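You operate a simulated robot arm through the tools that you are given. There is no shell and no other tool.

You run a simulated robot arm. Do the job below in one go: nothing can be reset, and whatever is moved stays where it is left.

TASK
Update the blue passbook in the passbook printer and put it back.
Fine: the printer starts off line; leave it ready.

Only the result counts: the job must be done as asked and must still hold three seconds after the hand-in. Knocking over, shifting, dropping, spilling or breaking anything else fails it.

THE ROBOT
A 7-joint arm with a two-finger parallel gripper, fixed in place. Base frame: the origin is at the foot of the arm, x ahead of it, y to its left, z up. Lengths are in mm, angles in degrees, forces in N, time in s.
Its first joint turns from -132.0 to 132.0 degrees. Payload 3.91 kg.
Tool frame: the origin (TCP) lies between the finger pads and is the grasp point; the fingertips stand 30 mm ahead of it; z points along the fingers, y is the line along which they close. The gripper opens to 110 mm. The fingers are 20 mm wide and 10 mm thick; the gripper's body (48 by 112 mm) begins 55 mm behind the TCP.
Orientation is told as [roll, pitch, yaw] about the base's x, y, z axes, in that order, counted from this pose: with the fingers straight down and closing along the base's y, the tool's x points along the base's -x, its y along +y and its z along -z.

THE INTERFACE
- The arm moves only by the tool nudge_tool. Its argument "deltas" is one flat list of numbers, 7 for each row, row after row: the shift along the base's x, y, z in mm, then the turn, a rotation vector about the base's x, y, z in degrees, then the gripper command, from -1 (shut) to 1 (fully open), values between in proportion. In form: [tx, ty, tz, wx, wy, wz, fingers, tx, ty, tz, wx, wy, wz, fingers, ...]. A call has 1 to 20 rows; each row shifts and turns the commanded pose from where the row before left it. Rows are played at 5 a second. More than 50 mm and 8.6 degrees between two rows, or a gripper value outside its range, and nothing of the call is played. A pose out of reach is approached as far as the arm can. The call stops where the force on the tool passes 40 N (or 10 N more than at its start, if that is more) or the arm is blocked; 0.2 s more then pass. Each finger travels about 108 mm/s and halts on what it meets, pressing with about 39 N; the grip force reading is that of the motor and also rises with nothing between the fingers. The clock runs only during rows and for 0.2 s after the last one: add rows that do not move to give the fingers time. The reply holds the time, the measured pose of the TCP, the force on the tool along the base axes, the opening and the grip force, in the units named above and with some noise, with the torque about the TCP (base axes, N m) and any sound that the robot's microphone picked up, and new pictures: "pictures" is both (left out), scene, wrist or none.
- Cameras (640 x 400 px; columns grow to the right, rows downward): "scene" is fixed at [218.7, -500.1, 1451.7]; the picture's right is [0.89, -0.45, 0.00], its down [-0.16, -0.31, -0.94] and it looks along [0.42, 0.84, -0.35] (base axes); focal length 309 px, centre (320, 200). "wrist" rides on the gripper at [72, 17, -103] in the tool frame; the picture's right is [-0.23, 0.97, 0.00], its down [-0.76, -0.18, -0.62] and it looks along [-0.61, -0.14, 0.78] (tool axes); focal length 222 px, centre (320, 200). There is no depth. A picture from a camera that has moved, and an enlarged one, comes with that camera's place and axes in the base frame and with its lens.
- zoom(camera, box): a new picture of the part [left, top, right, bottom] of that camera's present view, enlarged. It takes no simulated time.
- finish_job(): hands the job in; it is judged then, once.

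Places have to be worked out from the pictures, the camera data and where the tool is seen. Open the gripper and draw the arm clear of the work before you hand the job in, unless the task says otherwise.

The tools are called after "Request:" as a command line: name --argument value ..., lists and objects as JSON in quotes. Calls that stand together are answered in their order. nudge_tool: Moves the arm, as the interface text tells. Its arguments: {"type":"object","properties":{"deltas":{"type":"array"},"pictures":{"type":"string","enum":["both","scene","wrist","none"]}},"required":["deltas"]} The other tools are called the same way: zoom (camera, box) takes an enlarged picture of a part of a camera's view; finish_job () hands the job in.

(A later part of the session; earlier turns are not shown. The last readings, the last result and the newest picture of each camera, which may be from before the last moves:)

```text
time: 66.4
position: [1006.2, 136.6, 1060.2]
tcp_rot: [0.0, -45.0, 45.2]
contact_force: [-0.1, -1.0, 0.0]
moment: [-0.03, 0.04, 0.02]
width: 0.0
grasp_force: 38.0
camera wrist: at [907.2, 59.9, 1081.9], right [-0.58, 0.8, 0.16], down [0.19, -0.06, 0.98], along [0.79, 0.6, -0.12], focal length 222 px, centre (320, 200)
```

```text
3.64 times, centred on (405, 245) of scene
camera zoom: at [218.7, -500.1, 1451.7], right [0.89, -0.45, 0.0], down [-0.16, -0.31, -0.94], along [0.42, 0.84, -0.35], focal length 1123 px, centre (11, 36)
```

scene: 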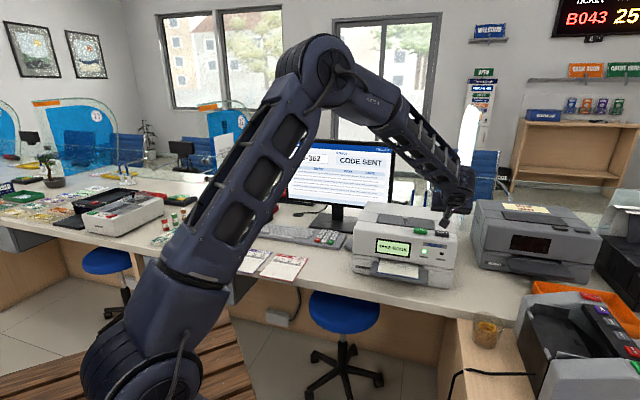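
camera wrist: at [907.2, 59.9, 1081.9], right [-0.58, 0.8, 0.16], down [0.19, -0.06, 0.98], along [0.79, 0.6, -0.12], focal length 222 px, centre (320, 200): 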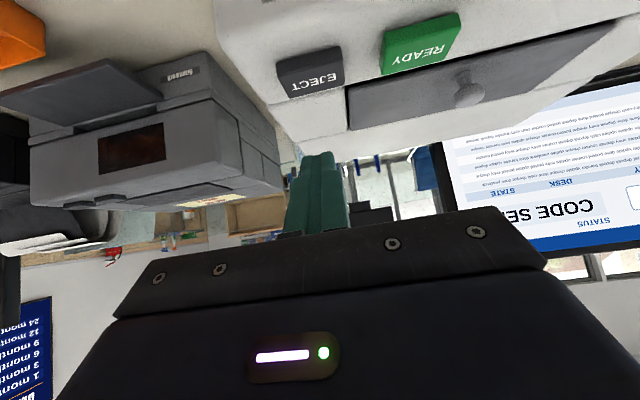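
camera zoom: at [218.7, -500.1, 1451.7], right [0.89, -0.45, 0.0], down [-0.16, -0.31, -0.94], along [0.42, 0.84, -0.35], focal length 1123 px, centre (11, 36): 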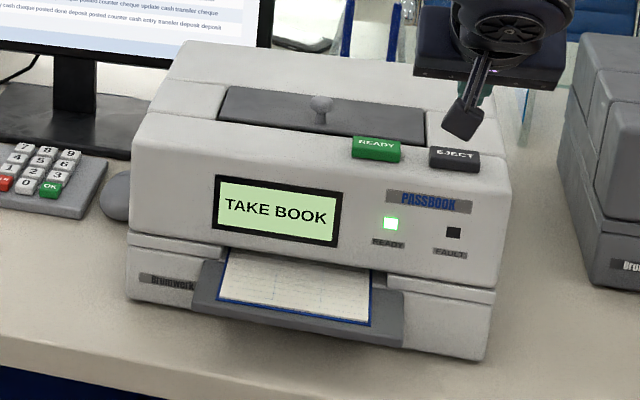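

The book is coming out. I return to the front of the printer, levelling and rolling the tool again to take it.

Request:
nudge_tool --deltas '[-39.4, -8.7, 0, 5.303, -5.303, 0, -1, -39.4, -8.7, 0, 5.303, -5.303, 0, -1, -39.4, -8.7, 0, 5.303, -5.303, 0, -1, -39.4, -8.7, 0, 5.303, -5.303, 0, -1, -39.4, -8.7, 0, 5.303, -5.303, 0, -1, -39.4, -8.7, 0, 5.303, -5.303, 0, -1, 0, 0, -12, 5.786, 5.786, 0, -0.2, 0, 0, -12, 5.786, 5.786, 0, -0.2, 0, 0, -12, 5.786, 5.786, 0, -0.2, 0, 0, -12, 5.786, 5.786, 0, -0.2, 0, 0, -12, 5.786, 5.786, 0, -0.2, 0, 0, -12, 5.786, 5.786, 0, -0.2, 0, 0, -12, 5.786, 5.786, 0, -0.2, 0, 0, -12, 5.786, 5.786, 0, -0.2, 0, 0, -12, 5.786, 5.786, 0, -0.2, 0, 0, -12, 5.786, 5.786, 0, -0.2, 0, 0, -12, 5.786, 5.786, 0, -0.2, 0, 0, 0, 0, 0, 0, -0.2]'

Request:
zoom --camera "scene" --box '[340, 190, 470, 300]'

Request:
zoom --camera "wrist" --box '[180, 0, 400, 200]'

```text
time: 70.2
position: [770.2, 85.5, 929.5]
tcp_rot: [90.0, -0.1, -45.3]
contact_force: [-0.1, 0.0, 0.5]
moment: [-0.01, -0.01, 0.0]
width: 44.0
grasp_force: 0.0
camera wrist: at [646.3, 63.9, 945.8], right [0.16, -0.16, 0.97], down [0.1, -0.98, -0.18], along [0.98, 0.12, -0.14], focal length 222 px, centre (320, 200)
```

scene: 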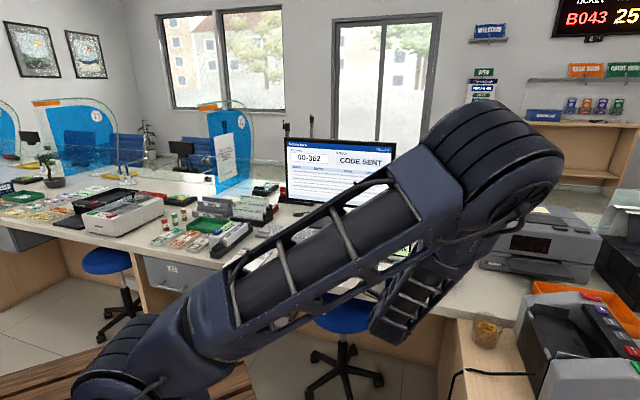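
wrist: 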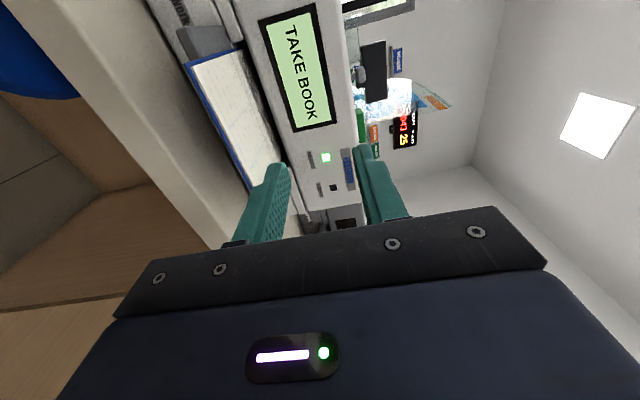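

```text
3.64 times, centred on (405, 245) of scene
camera zoom: at [218.7, -500.1, 1451.7], right [0.89, -0.45, 0.0], down [-0.16, -0.31, -0.94], along [0.42, 0.84, -0.35], focal length 1123 px, centre (11, 36)
```

zoom: 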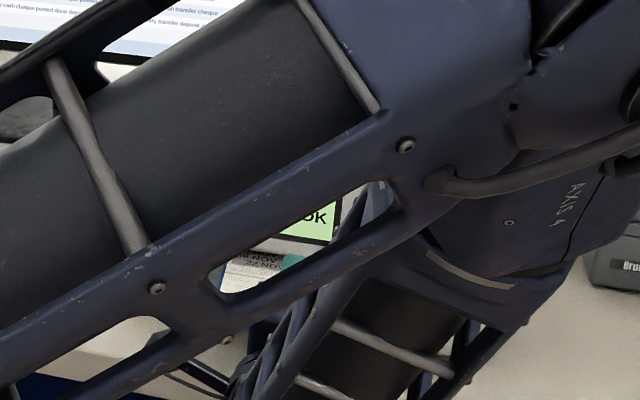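

```text
2.00 times, centred on (290, 100) of wrist
camera zoom: at [646.3, 63.9, 945.8], right [0.16, -0.16, 0.97], down [0.1, -0.98, -0.18], along [0.98, 0.12, -0.14], focal length 444 px, centre (380, 400)
```

zoom: 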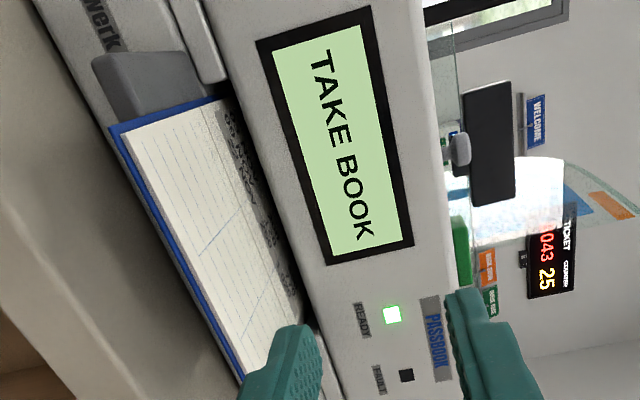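

TAKE BOOK: the book lies on the tray with its near edge at v≈676, left edge at u≈412, hanging about 30 mm beyond the tray's front. I lower in front of it to check its height.

Request:
nudge_tool --deltas '[0, 0, -25, 0, 0, 0, -0.2, 0, 0, -25, 0, 0, 0, -0.2, 0, 0, -19, 0, 0, 0, -0.2, 0, 0, 0, 0, 0, 0, -0.2]'

Request:
zoom --camera "wrist" --box '[220, 0, 380, 100]'

Request:
zoom --camera "wrist" --box '[260, 90, 390, 210]'

Request:
zoom --camera "scene" --box '[340, 220, 460, 300]'

```text
time: 71.2
position: [771.9, 84.9, 860.0]
tcp_rot: [90.1, -0.1, -45.1]
contact_force: [-0.5, -0.5, -0.4]
moment: [0.0, -0.02, 0.03]
width: 43.7
grasp_force: 0.1
camera wrist: at [647.1, 62.5, 876.3], right [0.16, -0.16, 0.97], down [0.1, -0.98, -0.18], along [0.98, 0.12, -0.14], focal length 222 px, centre (320, 200)
```

scene: 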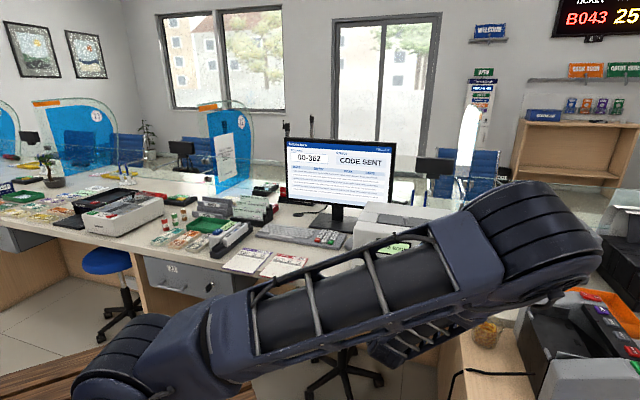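
wrist: 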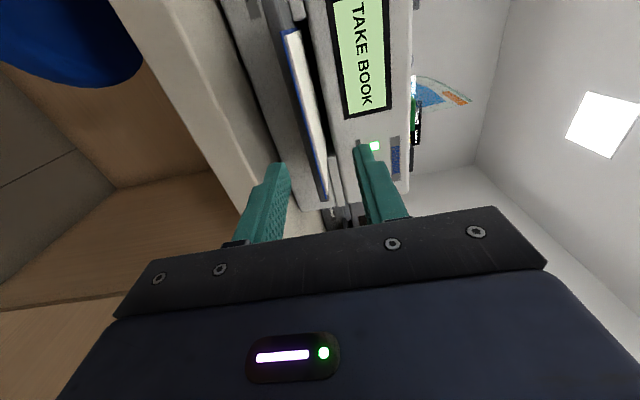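

```text
4.00 times, centred on (300, 50) of wrist
camera zoom: at [647.1, 62.5, 876.3], right [0.16, -0.16, 0.97], down [0.1, -0.98, -0.18], along [0.98, 0.12, -0.14], focal length 888 px, centre (400, 800)
```

zoom: 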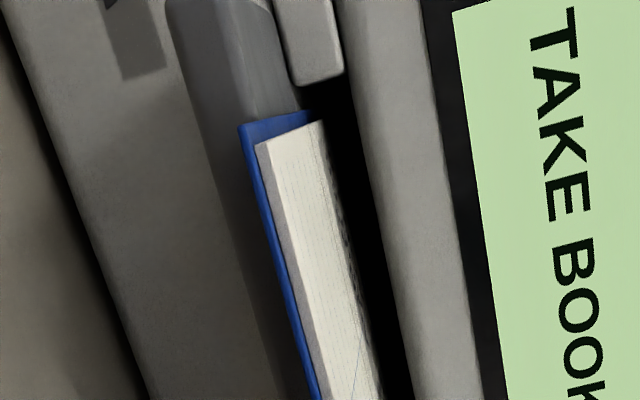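

```text
3.33 times, centred on (325, 150) of wrist
camera zoom: at [647.1, 62.5, 876.3], right [0.16, -0.16, 0.97], down [0.1, -0.98, -0.18], along [0.98, 0.12, -0.14], focal length 740 px, centre (303, 367)
```

zoom: 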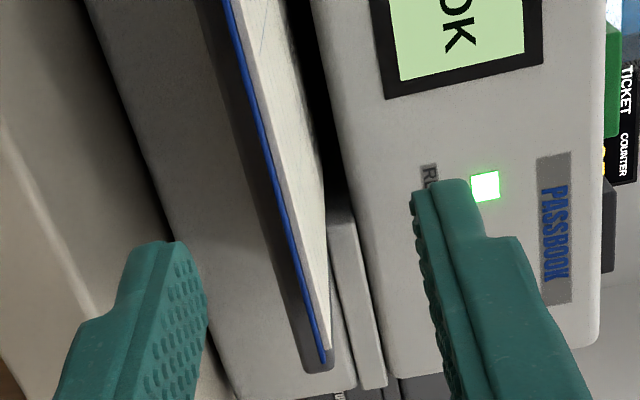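

```text
5.00 times, centred on (400, 260) of scene
camera zoom: at [218.7, -500.1, 1451.7], right [0.89, -0.45, 0.0], down [-0.16, -0.31, -0.94], along [0.42, 0.84, -0.35], focal length 1544 px, centre (-80, -100)
```

zoom: 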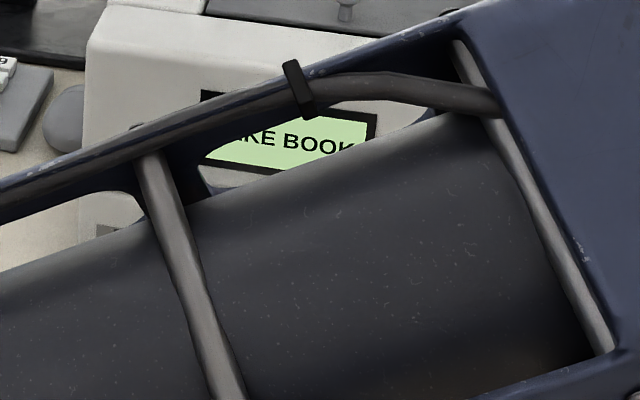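

Two views put the book's near edge at v≈679, bottom z≈850.5, left edge at u≈411.6. I shift 2.2 mm left, lower to its mid-plane and advance so the tips overlap it by about 17 mm, short of the tray edge at 706.

Request:
nudge_tool --deltas '[-1.6, 1.6, -7.7, 0, 0, 0, -0.2, 7.07, 7.07, 0, 0, 0, 0, -0.2, 7.07, 7.07, 0, 0, 0, 0, -0.2, 7.07, 7.07, 0, 0, 0, 0, -0.2, 7.07, 7.07, 0, 0, 0, 0, -0.2, 7.07, 7.07, 0, 0, 0, 0, -0.2, 6.4, 6.4, 0, 0, 0, 0, -0.2, 0, 0, 0, 0, 0, 0, -0.2]'

Request:
zoom --camera "wrist" --box '[220, 0, 380, 100]'

Request:
zoom --camera "wrist" --box '[250, 100, 390, 220]'

```text
time: 73.0
position: [810.2, 129.5, 853.1]
tcp_rot: [90.0, -0.1, -45.2]
contact_force: [-0.3, -0.5, 0.4]
moment: [-0.03, -0.01, -0.03]
width: 44.1
grasp_force: 0.0
camera wrist: at [687.1, 106.7, 870.2], right [0.16, -0.16, 0.97], down [0.1, -0.98, -0.18], along [0.98, 0.12, -0.14], focal length 222 px, centre (320, 200)
```

scene: 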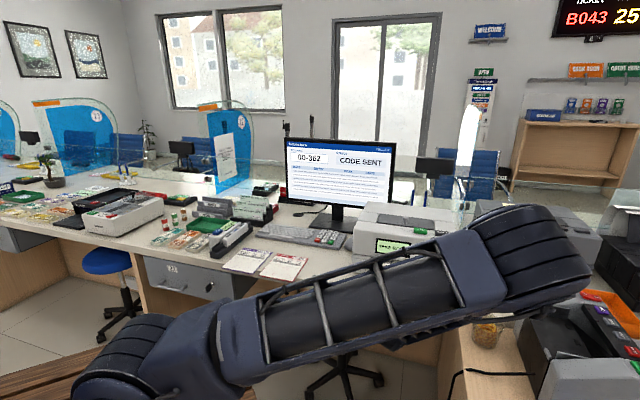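
wrist: 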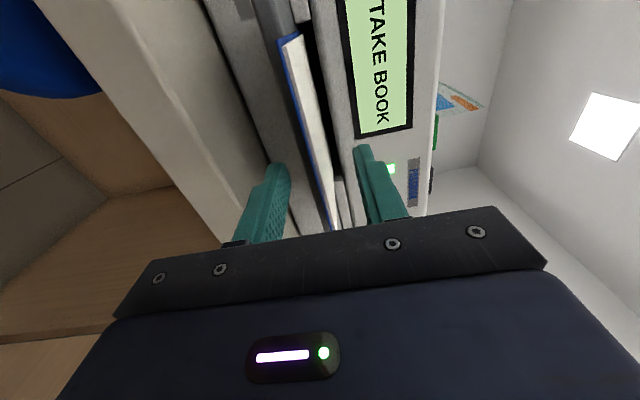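

```text
4.00 times, centred on (300, 50) of wrist
camera zoom: at [687.1, 106.7, 870.2], right [0.16, -0.16, 0.97], down [0.1, -0.98, -0.18], along [0.98, 0.12, -0.14], focal length 888 px, centre (400, 800)
```

zoom: 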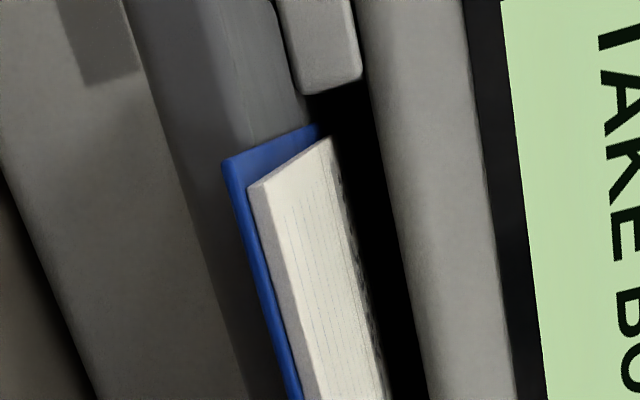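

```text
3.33 times, centred on (320, 160) of wrist
camera zoom: at [687.1, 106.7, 870.2], right [0.16, -0.16, 0.97], down [0.1, -0.98, -0.18], along [0.98, 0.12, -0.14], focal length 740 px, centre (320, 333)
```

zoom: 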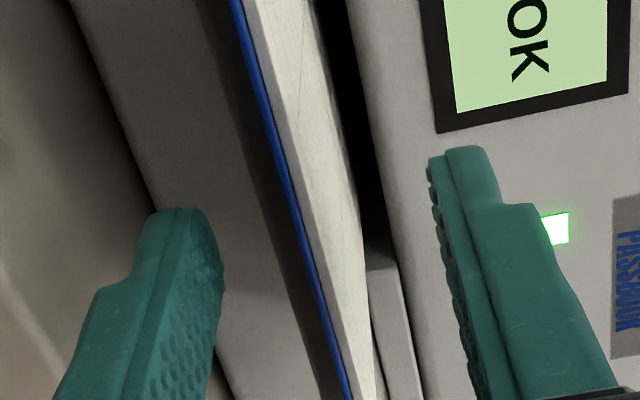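

The alignment matches the original grasp within about a millimetre, though the book sits about 2 mm below the tool's mid-plane. I trim slightly and close the fingers.

Request:
nudge_tool --deltas '[1.3, 0.1, -1.2, 0, 0, 0, -0.2, 0, 0, 0, 0, 0, 0, -0.2, 0, 0, 0, 0, 0, 0, -1, 0, 0, 0, 0, 0, 0, -1, 0, 0, 0, 0, 0, 0, -1, 0, 0, 0, 0, 0, 0, -1]'

Request:
zoom --camera "wrist" --box '[220, 0, 380, 100]'

Request:
zoom --camera "scene" --box '[340, 220, 460, 300]'

```text
time: 74.4
position: [811.9, 128.6, 851.6]
tcp_rot: [90.1, -0.1, -45.1]
contact_force: [0.2, 0.7, 8.0]
moment: [0.26, -0.23, 0.02]
width: 2.5
grasp_force: 39.1
camera wrist: at [687.9, 107.0, 868.3], right [0.16, -0.16, 0.97], down [0.1, -0.98, -0.18], along [0.98, 0.12, -0.14], focal length 222 px, centre (320, 200)
```

scene: 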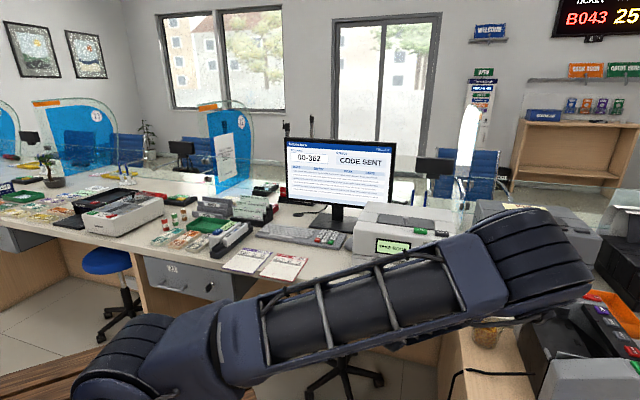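
wrist: 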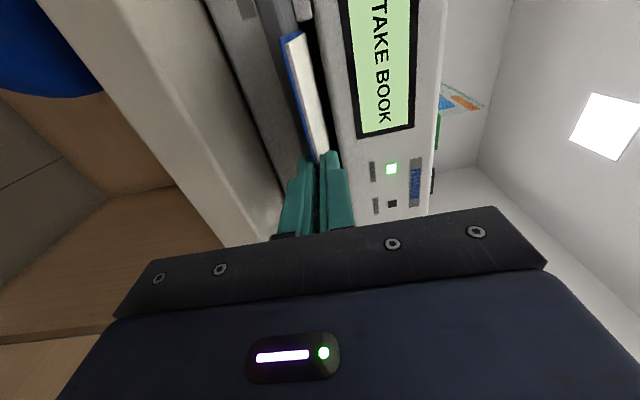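

```text
4.00 times, centred on (300, 50) of wrist
camera zoom: at [687.9, 107.0, 868.3], right [0.16, -0.16, 0.97], down [0.1, -0.98, -0.18], along [0.98, 0.12, -0.14], focal length 888 px, centre (400, 800)
```

zoom: 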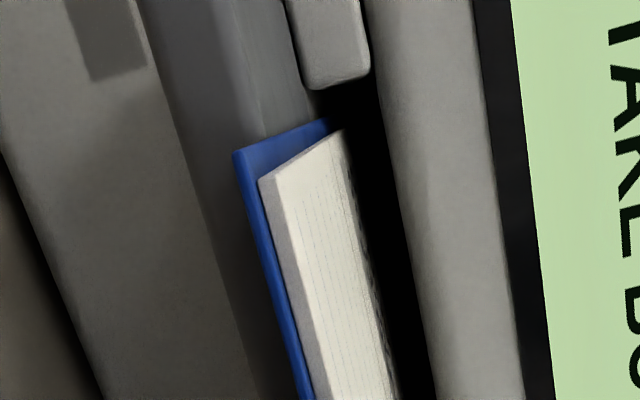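

```text
5.00 times, centred on (400, 260) of scene
camera zoom: at [218.7, -500.1, 1451.7], right [0.89, -0.45, 0.0], down [-0.16, -0.31, -0.94], along [0.42, 0.84, -0.35], focal length 1544 px, centre (-80, -100)
```

zoom: 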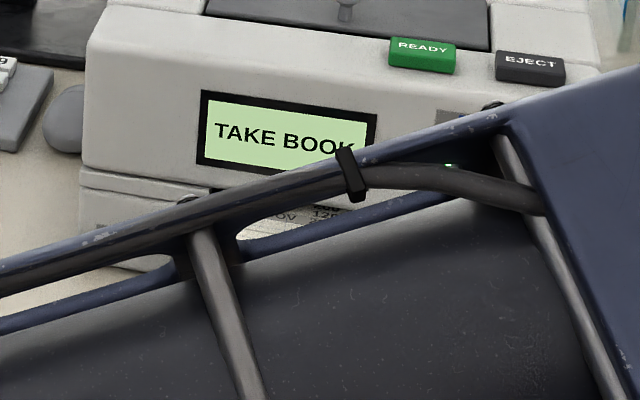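

Gripped at 2.5 mm; the +8 N upward force means it is pressing lightly on the tray. I raise 4 mm to centre it in the slot and check before drawing it out.

Request:
nudge_tool --deltas '[0, 0, 2, 0, 0, 0, -1, 0, 0, 2, 0, 0, 0, -1, 0, 0, 1, 0, 0, 0, -1, 0, 0, 0, 0, 0, 0, -1]'

Request:
zoom --camera "wrist" --box '[220, 0, 380, 100]'

```text
time: 75.4
position: [810.7, 129.2, 856.1]
tcp_rot: [89.9, -0.1, -45.1]
contact_force: [-0.2, 0.5, -0.9]
moment: [0.01, -0.01, 0.0]
width: 2.8
grasp_force: 39.0
camera wrist: at [686.8, 106.4, 872.6], right [0.16, -0.16, 0.97], down [0.1, -0.98, -0.18], along [0.98, 0.12, -0.14], focal length 222 px, centre (320, 200)
```

scene: 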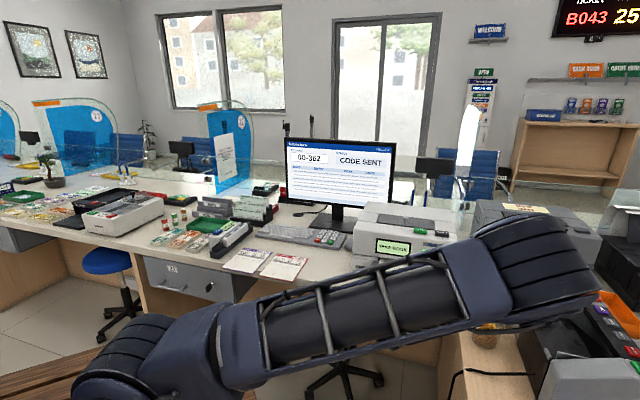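
wrist: 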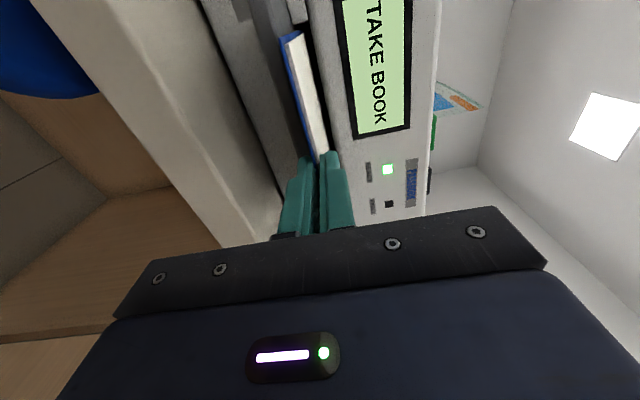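

```text
4.00 times, centred on (300, 50) of wrist
camera zoom: at [686.8, 106.4, 872.6], right [0.16, -0.16, 0.97], down [0.1, -0.98, -0.18], along [0.98, 0.12, -0.14], focal length 888 px, centre (400, 800)
```

zoom: 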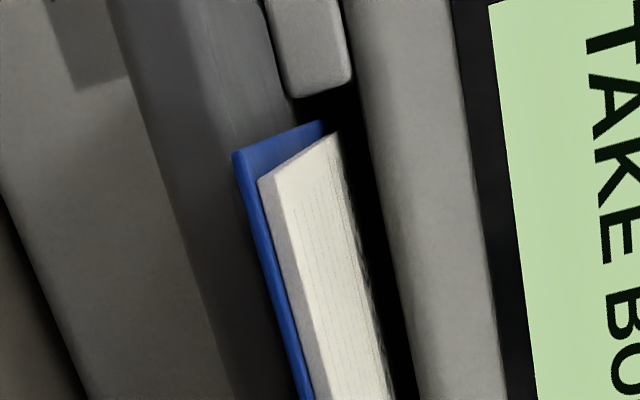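

Force relieved and the book is free in the slot. I draw it straight out.

Request:
nudge_tool --deltas '[-7.07, -7.07, 0, 0, 0, 0, -1, -7.07, -7.07, 0, 0, 0, 0, -1, -7.07, -7.07, 0, 0, 0, 0, -1, -7.07, -7.07, 0, 0, 0, 0, -1, -7.07, -7.07, 0, 0, 0, 0, -1, -7.07, -7.07, 0, 0, 0, 0, -1, -7.07, -7.07, 0, 0, 0, 0, -1, -7.07, -7.07, 0, 0, 0, 0, -1, 0, 0, 0, 0, 0, 0, -1]'

Request:
zoom --camera "wrist" --box '[220, 0, 380, 100]'

Request:
zoom --camera "scene" --box '[340, 220, 460, 300]'

```text
time: 77.4
position: [755.4, 71.7, 857.2]
tcp_rot: [90.0, 0.0, -45.0]
contact_force: [-0.6, -0.3, 0.0]
moment: [-0.05, -0.01, -0.02]
width: 2.5
grasp_force: 39.2
camera wrist: at [631.3, 49.1, 872.8], right [0.16, -0.16, 0.97], down [0.1, -0.98, -0.18], along [0.98, 0.12, -0.14], focal length 222 px, centre (320, 200)
```

scene: 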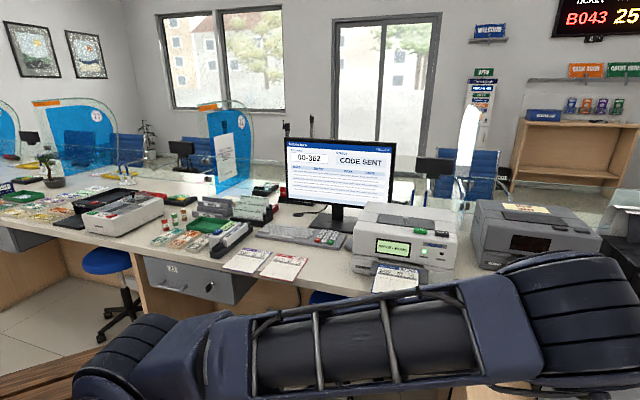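
wrist: 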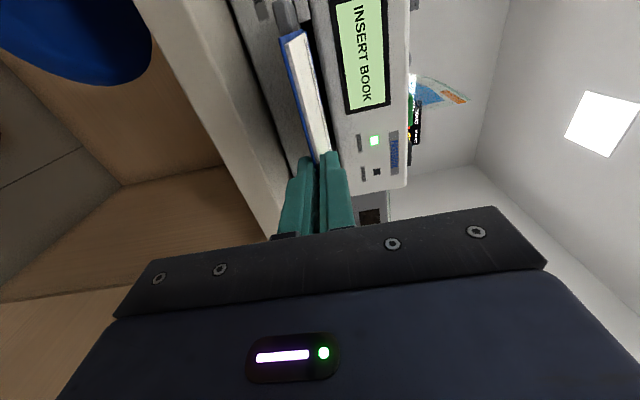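

```text
4.00 times, centred on (300, 50) of wrist
camera zoom: at [631.3, 49.1, 872.8], right [0.16, -0.16, 0.97], down [0.1, -0.98, -0.18], along [0.98, 0.12, -0.14], focal length 888 px, centre (400, 800)
```

zoom: 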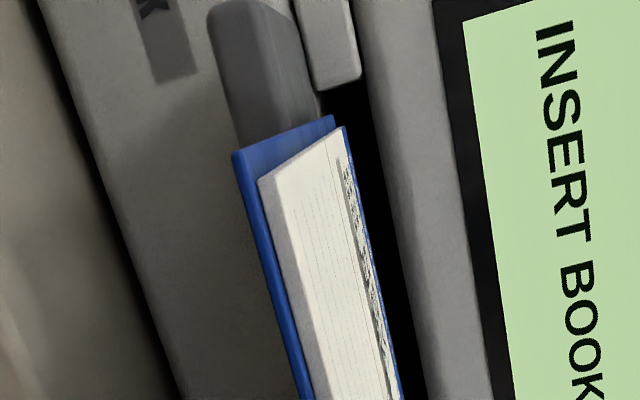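

```text
5.00 times, centred on (400, 260) of scene
camera zoom: at [218.7, -500.1, 1451.7], right [0.89, -0.45, 0.0], down [-0.16, -0.31, -0.94], along [0.42, 0.84, -0.35], focal length 1544 px, centre (-80, -100)
```

zoom: 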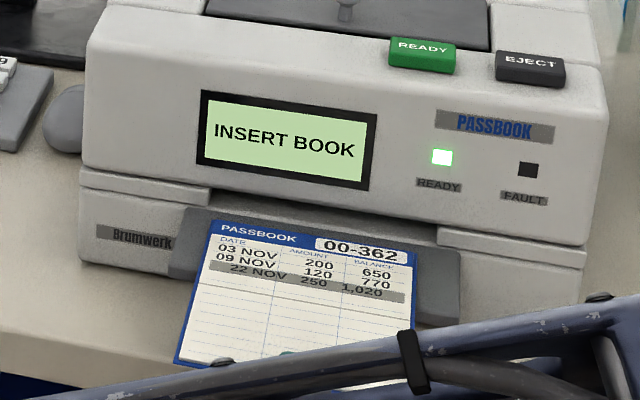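

The new line "22 NOV 250 1,020" is printed, and the printer shows INSERT BOOK with READY lit. I raise the book and carry it back left, staying in front of the printer until clear of it.

Request:
nudge_tool --deltas '[0, 0, 24, 0, 0, 0, -1, 0, 0, 24, 0, 0, 0, -1, -32.7, 32.7, 0, 0, 0, 0, -1, -32.7, 32.7, 0, 0, 0, 0, -1, -32.7, 32.7, 0, 0, 0, 0, -1, -32.7, 32.7, 0, 0, 0, 0, -1, -8.5, 48.1, 0, 0, 0, 0, -1, -8.5, 48.1, 0, 0, 0, 0, -1, 0, 0, 0, 0, 0, 0, -1]'

Request:
zoom --camera "wrist" --box '[200, 0, 400, 200]'

Request:
zoom --camera "scene" --box '[240, 220, 380, 300]'

```text
time: 79.2
position: [607.0, 282.9, 900.9]
tcp_rot: [89.9, 0.1, -44.9]
contact_force: [-5.9, -5.5, 0.7]
moment: [-0.02, -0.03, -0.74]
width: 3.0
grasp_force: 39.2
stopped in row 8: the force on the tool passed its limit at 63 N (the readings are from after the stop); the commanded pose is now the measured one
camera wrist: at [482.7, 260.4, 917.9], right [0.16, -0.16, 0.97], down [0.1, -0.98, -0.18], along [0.98, 0.12, -0.15], focal length 222 px, centre (320, 200)
```

scene: 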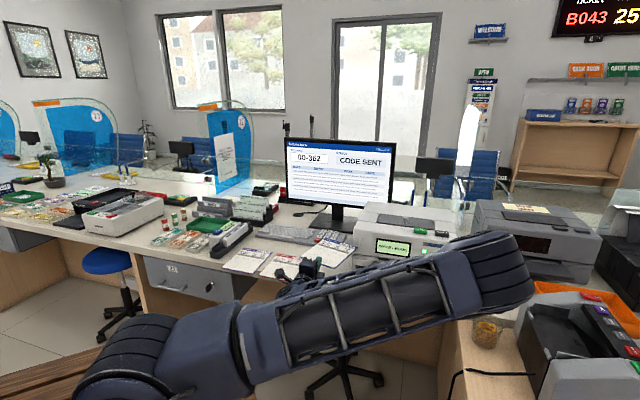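
wrist: 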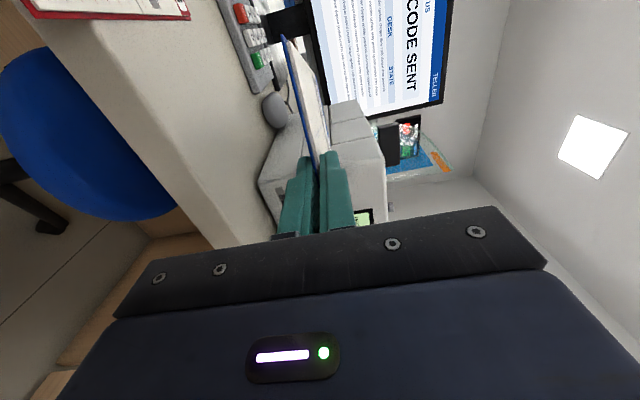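

```text
2.00 times, centred on (300, 100) of wrist
camera zoom: at [482.7, 260.4, 917.9], right [0.16, -0.16, 0.97], down [0.1, -0.98, -0.18], along [0.98, 0.12, -0.15], focal length 444 px, centre (360, 400)
```

zoom: 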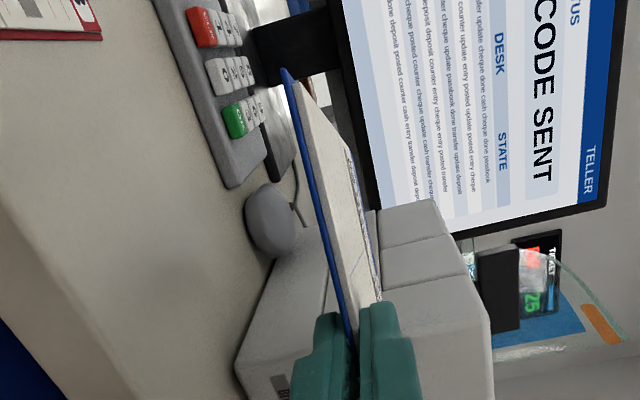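

```text
4.57 times, centred on (310, 260) of scene
camera zoom: at [218.7, -500.1, 1451.7], right [0.89, -0.45, 0.0], down [-0.16, -0.31, -0.94], along [0.42, 0.84, -0.35], focal length 1412 px, centre (366, -74)
```

zoom: 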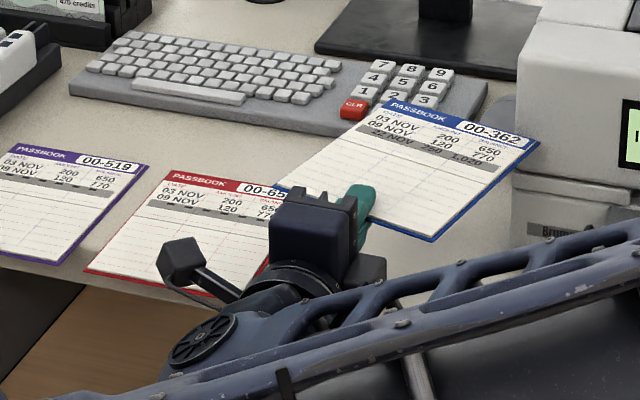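

That move went wrong: the printer's left side is further left than I assumed (u≈308), so the book's right side struck its front corner and twisted in the grip. I back straight off first to release the contact.

Request:
nudge_tool --deltas '[-5, -5, 0, 0, 0, 0, -1, -5, -5, 0, 0, 0, 0, -1, 0, 0, 0, 0, 0, 0, -1]'

Request:
zoom --camera "scene" --box '[340, 190, 470, 300]'

Request:
zoom --camera "scene" --box '[240, 220, 380, 300]'

Request:
zoom --camera "wrist" --box '[200, 0, 400, 200]'

```text
time: 80.0
position: [596.4, 273.8, 900.6]
tcp_rot: [89.8, 0.1, -44.7]
contact_force: [-0.4, 0.8, -1.1]
moment: [-0.04, 0.03, 0.02]
width: 3.0
grasp_force: 38.7
camera wrist: at [472.5, 250.9, 917.8], right [0.16, -0.16, 0.97], down [0.1, -0.98, -0.18], along [0.98, 0.13, -0.14], focal length 222 px, centre (320, 200)
```

scene: 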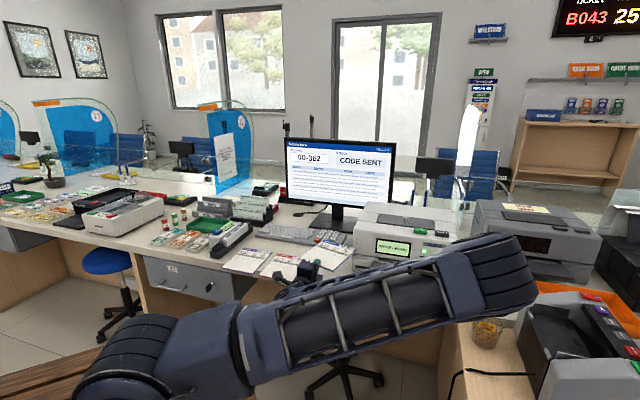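
wrist: 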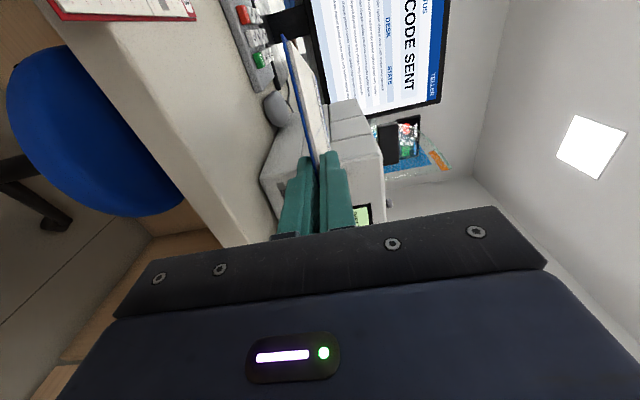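

```text
3.64 times, centred on (405, 245) of scene
camera zoom: at [218.7, -500.1, 1451.7], right [0.89, -0.45, 0.0], down [-0.16, -0.31, -0.94], along [0.42, 0.84, -0.35], focal length 1123 px, centre (11, 36)
```

zoom: 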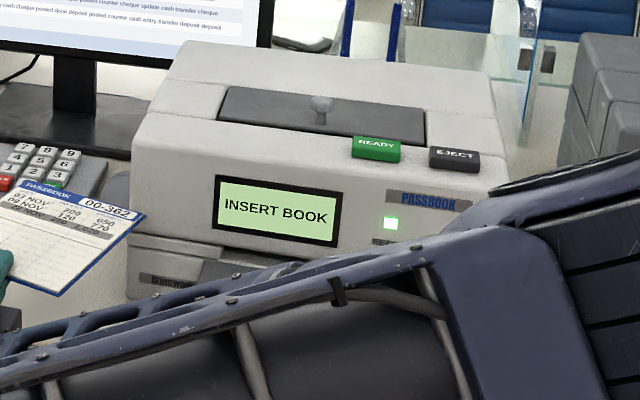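

```text
4.57 times, centred on (310, 260) of scene
camera zoom: at [218.7, -500.1, 1451.7], right [0.89, -0.45, 0.0], down [-0.16, -0.31, -0.94], along [0.42, 0.84, -0.35], focal length 1412 px, centre (366, -74)
```

zoom: 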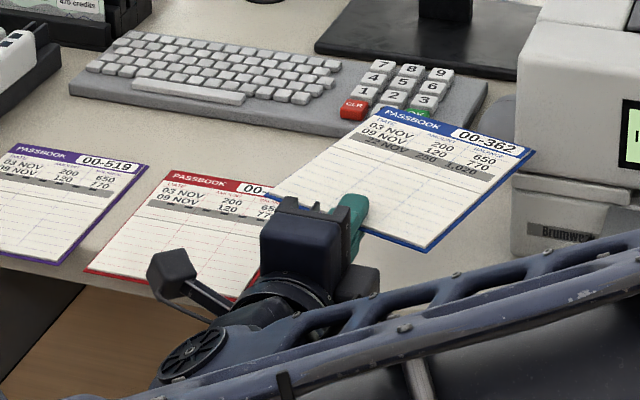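

```text
2.00 times, centred on (300, 100) of wrist
camera zoom: at [472.5, 250.9, 917.8], right [0.16, -0.16, 0.97], down [0.1, -0.98, -0.18], along [0.98, 0.13, -0.14], focal length 444 px, centre (360, 400)
```

zoom: 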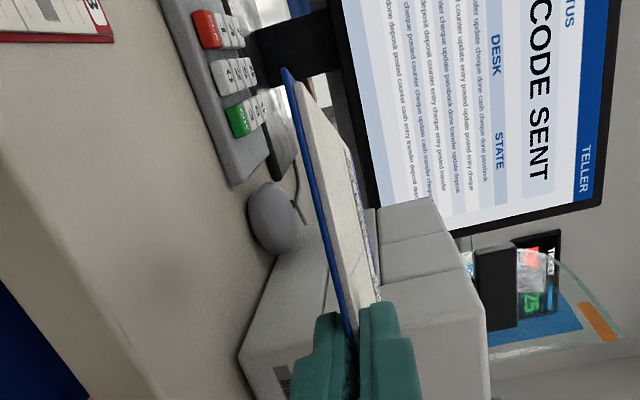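

The printer itself has not moved (its corners and buttons are at the same pixels), but the book has turned about 14° clockwise in the fingers. I move left away from the printer, then yaw the tool about 14° the other way so the book is square to the desk again.

Request:
nudge_tool --deltas '[-7.1, 7.1, 0, 0, 0, 0, -1, -7.1, 7.1, 0, 0, 0, 0, -1, 0, 0, 0, 0, 0, 7, -1, 0, 0, 0, 0, 0, 7, -1, 0, 0, 0, 0, 0, 0, -1]'

Request:
zoom --camera "wrist" --box '[200, 0, 400, 200]'

Request:
zoom --camera "scene" --box '[250, 220, 370, 290]'

```text
time: 81.2
position: [583.3, 289.4, 901.8]
tcp_rot: [89.7, 0.1, -30.9]
contact_force: [0.9, 0.0, -0.5]
moment: [-0.05, -0.01, 0.01]
width: 2.8
grasp_force: 38.8
camera wrist: at [467.8, 235.8, 918.6], right [0.2, -0.11, 0.97], down [0.33, -0.93, -0.18], along [0.92, 0.36, -0.15], focal length 222 px, centre (320, 200)
```

scene: 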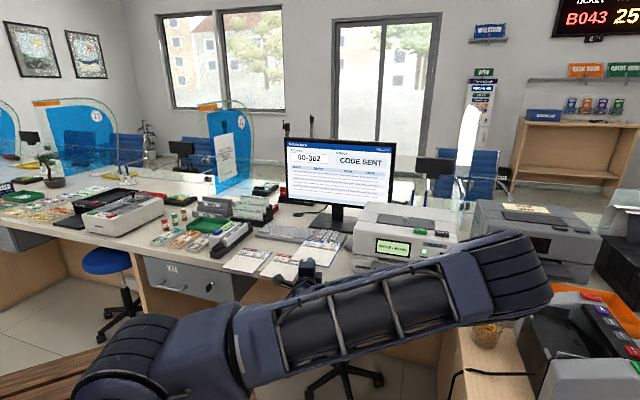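
wrist: 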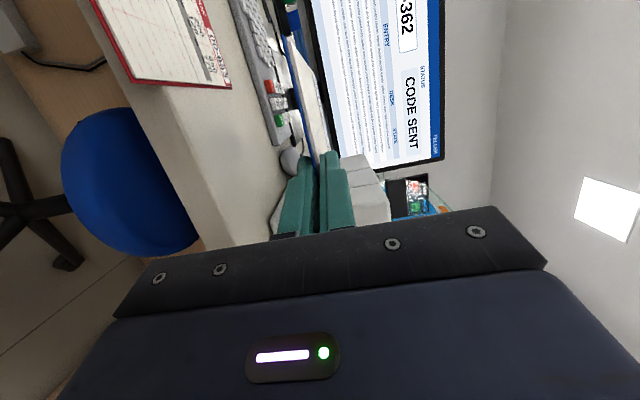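

```text
2.00 times, centred on (300, 100) of wrist
camera zoom: at [467.8, 235.8, 918.6], right [0.2, -0.11, 0.97], down [0.33, -0.93, -0.18], along [0.92, 0.36, -0.15], focal length 444 px, centre (360, 400)
```

zoom: 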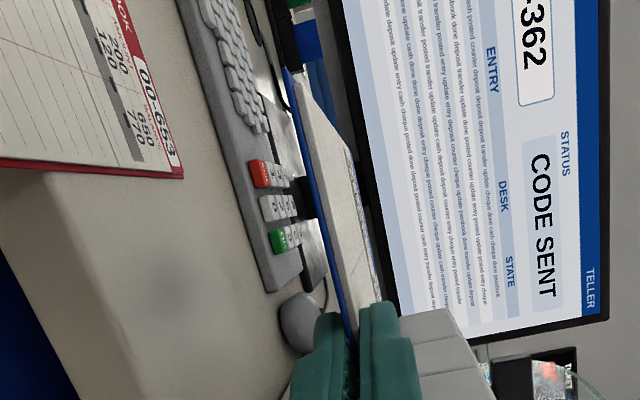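

```text
5.33 times, centred on (310, 255) of scene
camera zoom: at [218.7, -500.1, 1451.7], right [0.89, -0.45, 0.0], down [-0.16, -0.31, -0.94], along [0.42, 0.84, -0.35], focal length 1647 px, centre (373, -93)
```

zoom: 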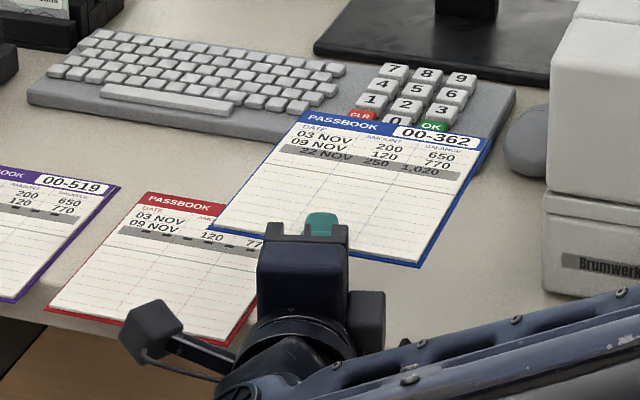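

The book is square to the desk within about 1°. Rather than setting it down with this deeper grip, I'll first lay it about 17 mm nearer than its place (more overhang), so I can re-grip it cleanly. I position and lower to just above the desk.

Request:
nudge_tool --deltas '[14.5, 4.6, 0, 0, 0, 0.5, -1, 14.5, 4.6, 0, 0, 0, 0.5, -1, 0, 0, -40, 0, 0, 0, -1, 0, 0, -40, 0, 0, 0, -1, 0, 0, -14, 0, 0, 0, -1, 0, 0, 0, 0, 0, 0, -1]'

Request:
zoom --camera "wrist" --box '[200, 0, 400, 200]'

Request:
zoom --camera "scene" --box '[250, 230, 370, 300]'

```text
time: 82.6
position: [611.0, 297.4, 807.6]
tcp_rot: [89.8, 0.1, -29.7]
contact_force: [-0.3, -0.1, -0.7]
moment: [-0.03, 0.01, 0.0]
width: 3.0
grasp_force: 39.0
camera wrist: at [497.6, 242.8, 825.6], right [0.2, -0.11, 0.97], down [0.35, -0.92, -0.18], along [0.92, 0.38, -0.14], focal length 222 px, centre (320, 200)
```

scene: 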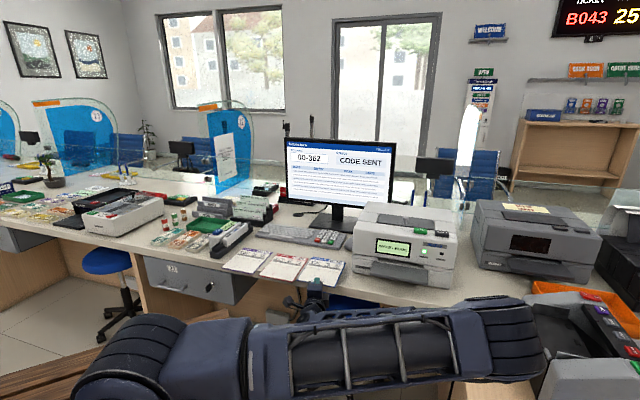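
wrist: 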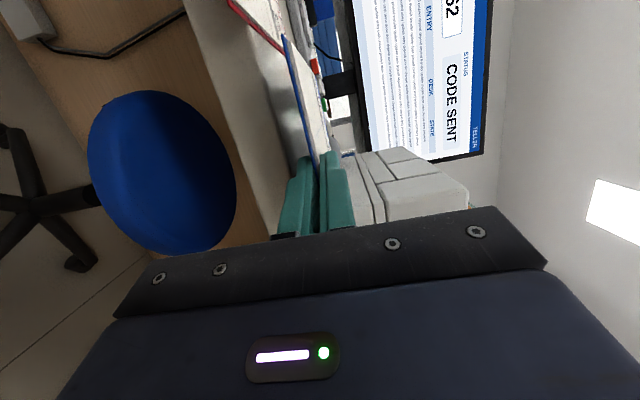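

```text
2.00 times, centred on (300, 100) of wrist
camera zoom: at [497.6, 242.8, 825.6], right [0.2, -0.11, 0.97], down [0.35, -0.92, -0.18], along [0.92, 0.38, -0.14], focal length 444 px, centre (360, 400)
```

zoom: 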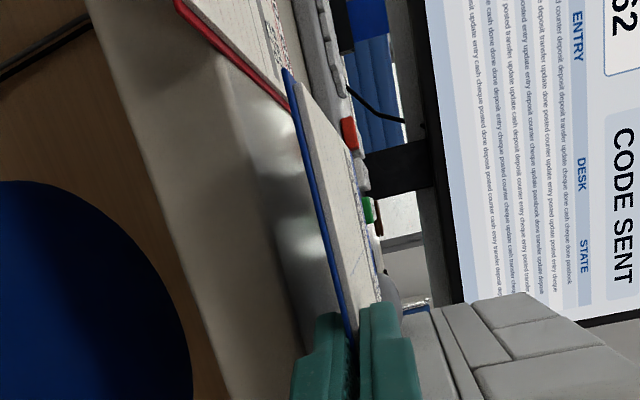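

```text
5.33 times, centred on (310, 265) of scene
camera zoom: at [218.7, -500.1, 1451.7], right [0.89, -0.45, 0.0], down [-0.16, -0.31, -0.94], along [0.42, 0.84, -0.35], focal length 1647 px, centre (373, -147)
```

zoom: 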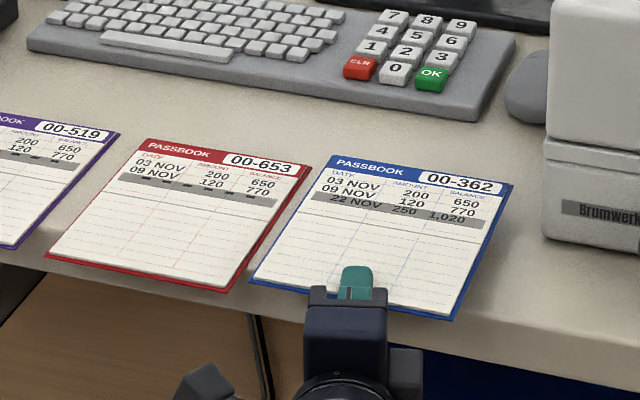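

The book now lines up parallel with the red one, hanging out further than its final place. I lower gently until it touches the desk.

Request:
nudge_tool --deltas '[0, 0, -15, 0, 0, 0, -1, 0, 0, -5, 0, 0, 0, -1, 0, 0, -2, 0, 0, 0, -1, 0, 0, -1, 0, 0, 0, -1, 0, 0, 0, 0, 0, 0, -1]'

Request:
zoom --camera "wrist" --box '[200, 0, 400, 200]'

```text
time: 83.8
position: [611.4, 297.4, 783.7]
tcp_rot: [89.8, 0.2, -29.7]
contact_force: [0.4, -0.8, -0.2]
moment: [-0.01, -0.02, 0.01]
width: 3.1
grasp_force: 39.0
camera wrist: at [497.3, 243.1, 801.0], right [0.2, -0.11, 0.97], down [0.35, -0.92, -0.18], along [0.92, 0.38, -0.14], focal length 222 px, centre (320, 200)
```

scene: 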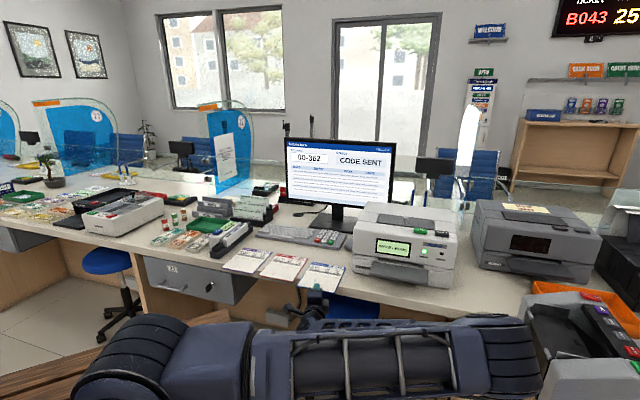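
wrist: 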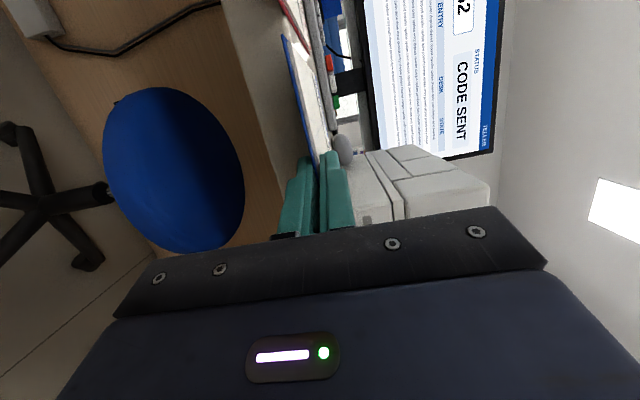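

```text
2.00 times, centred on (300, 100) of wrist
camera zoom: at [497.3, 243.1, 801.0], right [0.2, -0.11, 0.97], down [0.35, -0.92, -0.18], along [0.92, 0.38, -0.14], focal length 444 px, centre (360, 400)
```

zoom: 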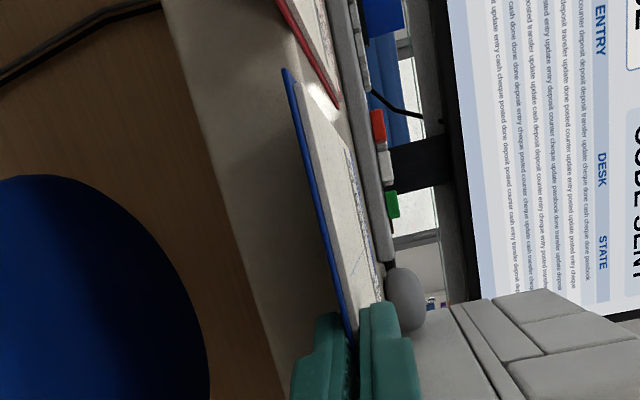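

Not touching yet at 783.7. I continue in 1 mm steps.

Request:
nudge_tool --deltas '[0, 0, -1, 0, 0, 0, -1, 0, 0, -1, 0, 0, 0, -1, 0, 0, 0, 0, 0, 0, -1]' --pictures "none"

```text
time: 84.6
position: [611.0, 296.5, 781.7]
tcp_rot: [89.7, 0.1, -29.8]
contact_force: [-0.1, -0.5, 2.1]
moment: [0.21, -0.06, 0.05]
width: 2.9
grasp_force: 39.0
```

First contact: +2 N with the moment showing the book's body resting on the desk. One more millimetre, then I release.

Request:
nudge_tool --deltas '[0, 0, -0.8, 0, 0, 0, -1, 0, 0, 0, 0, 0, 0, -1, 0, 0, 0, 0, 0, 0, -0.8, 0, 0, 0, 0, 0, 0, -0.6, 0, 0, 0, 0, 0, 0, -0.6]'

Request:
zoom --camera "wrist" --box '[200, 0, 400, 200]'

Request:
zoom --camera "scene" --box '[250, 230, 370, 300]'

```text
time: 85.8
position: [612.0, 297.4, 781.2]
tcp_rot: [89.7, 0.0, -29.8]
contact_force: [0.1, -0.2, -0.9]
moment: [0.01, -0.01, 0.04]
width: 21.8
grasp_force: 0.1
camera wrist: at [497.9, 243.1, 798.4], right [0.2, -0.11, 0.97], down [0.35, -0.92, -0.18], along [0.92, 0.38, -0.14], focal length 222 px, centre (320, 200)
```

scene: 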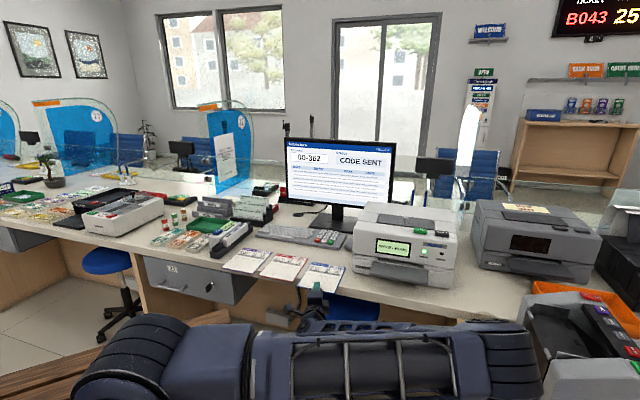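
wrist: 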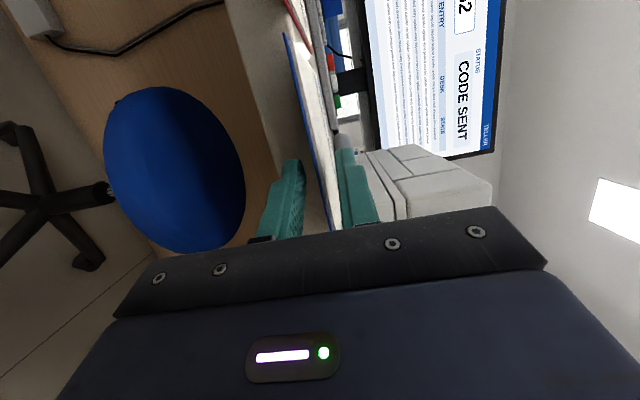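

```text
2.00 times, centred on (300, 100) of wrist
camera zoom: at [497.9, 243.1, 798.4], right [0.2, -0.11, 0.97], down [0.35, -0.92, -0.18], along [0.92, 0.38, -0.14], focal length 444 px, centre (360, 400)
```

zoom: 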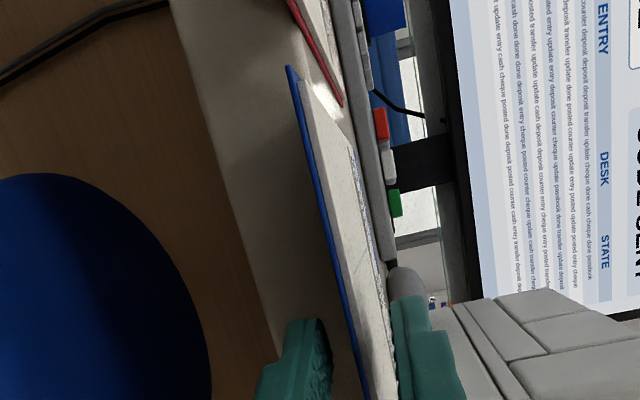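

```text
5.33 times, centred on (310, 265) of scene
camera zoom: at [218.7, -500.1, 1451.7], right [0.89, -0.45, 0.0], down [-0.16, -0.31, -0.94], along [0.42, 0.84, -0.35], focal length 1647 px, centre (373, -147)
```

zoom: 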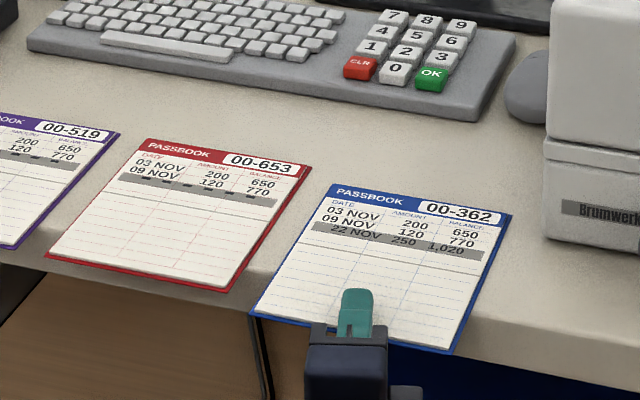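

The book rests stably about 19 mm nearer than its proper place, everything else untouched. I slide the fingers out along their axis, rise, turn the yaw back and unroll to reset the elbow.

Request:
nudge_tool --deltas '[-4.75, -8.2, 0, 0, 0, 0, -0.6, -4.75, -8.2, 0, 0, 0, 0, -0.6, -4.75, -8.2, 0, 0, 0, 0, -0.6, -4.75, -8.2, 0, 0, 0, 0, -0.6, 0, 0, 20, 0, 0, 0, -0.6, 0, 0, 40, 0, 0, 0, -0.6, 0, 0, 40, 0, 0, -7.5, -0.6, 3, 6, 30, 0, 0, -7.5, -0.6, 3, 6, 15, 0, 0, 0, -0.2, 0, 0, 0, 0, 0, 0, -0.2]'

Request:
zoom --camera "scene" --box '[250, 230, 370, 300]'

```text
time: 88.0
position: [598.4, 275.5, 925.9]
tcp_rot: [89.8, 0.1, -44.9]
contact_force: [-0.8, 0.0, -0.3]
moment: [0.0, 0.0, -0.01]
width: 43.9
grasp_force: 0.1
camera wrist: at [474.6, 253.6, 942.6], right [0.16, -0.16, 0.97], down [0.1, -0.98, -0.18], along [0.98, 0.13, -0.14], focal length 222 px, centre (320, 200)
```

scene: 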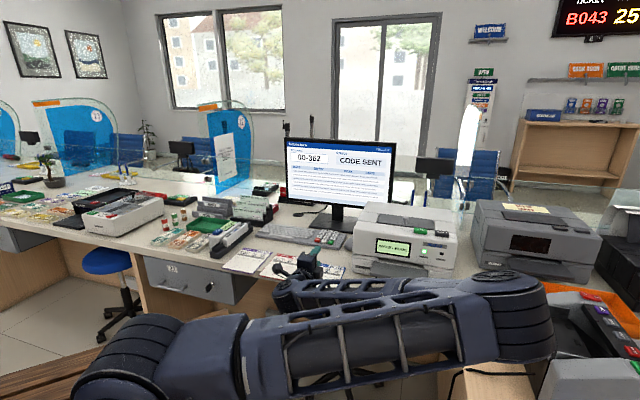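
wrist: 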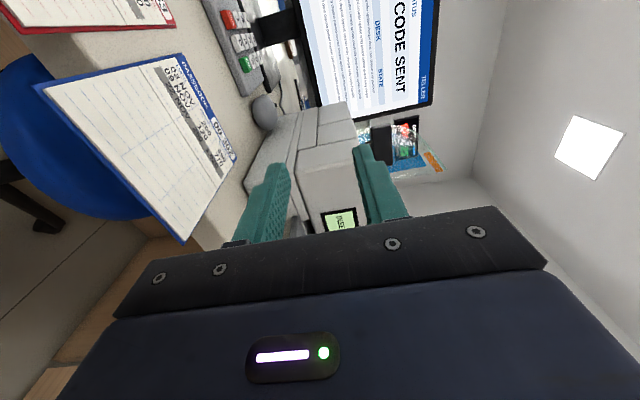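

```text
5.33 times, centred on (310, 265) of scene
camera zoom: at [218.7, -500.1, 1451.7], right [0.89, -0.45, 0.0], down [-0.16, -0.31, -0.94], along [0.42, 0.84, -0.35], focal length 1647 px, centre (373, -147)
```

zoom: 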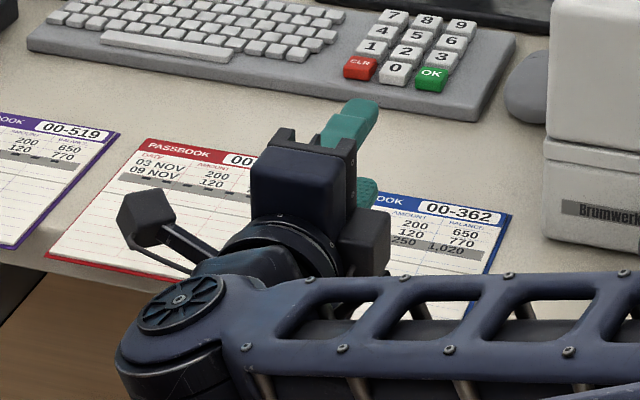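

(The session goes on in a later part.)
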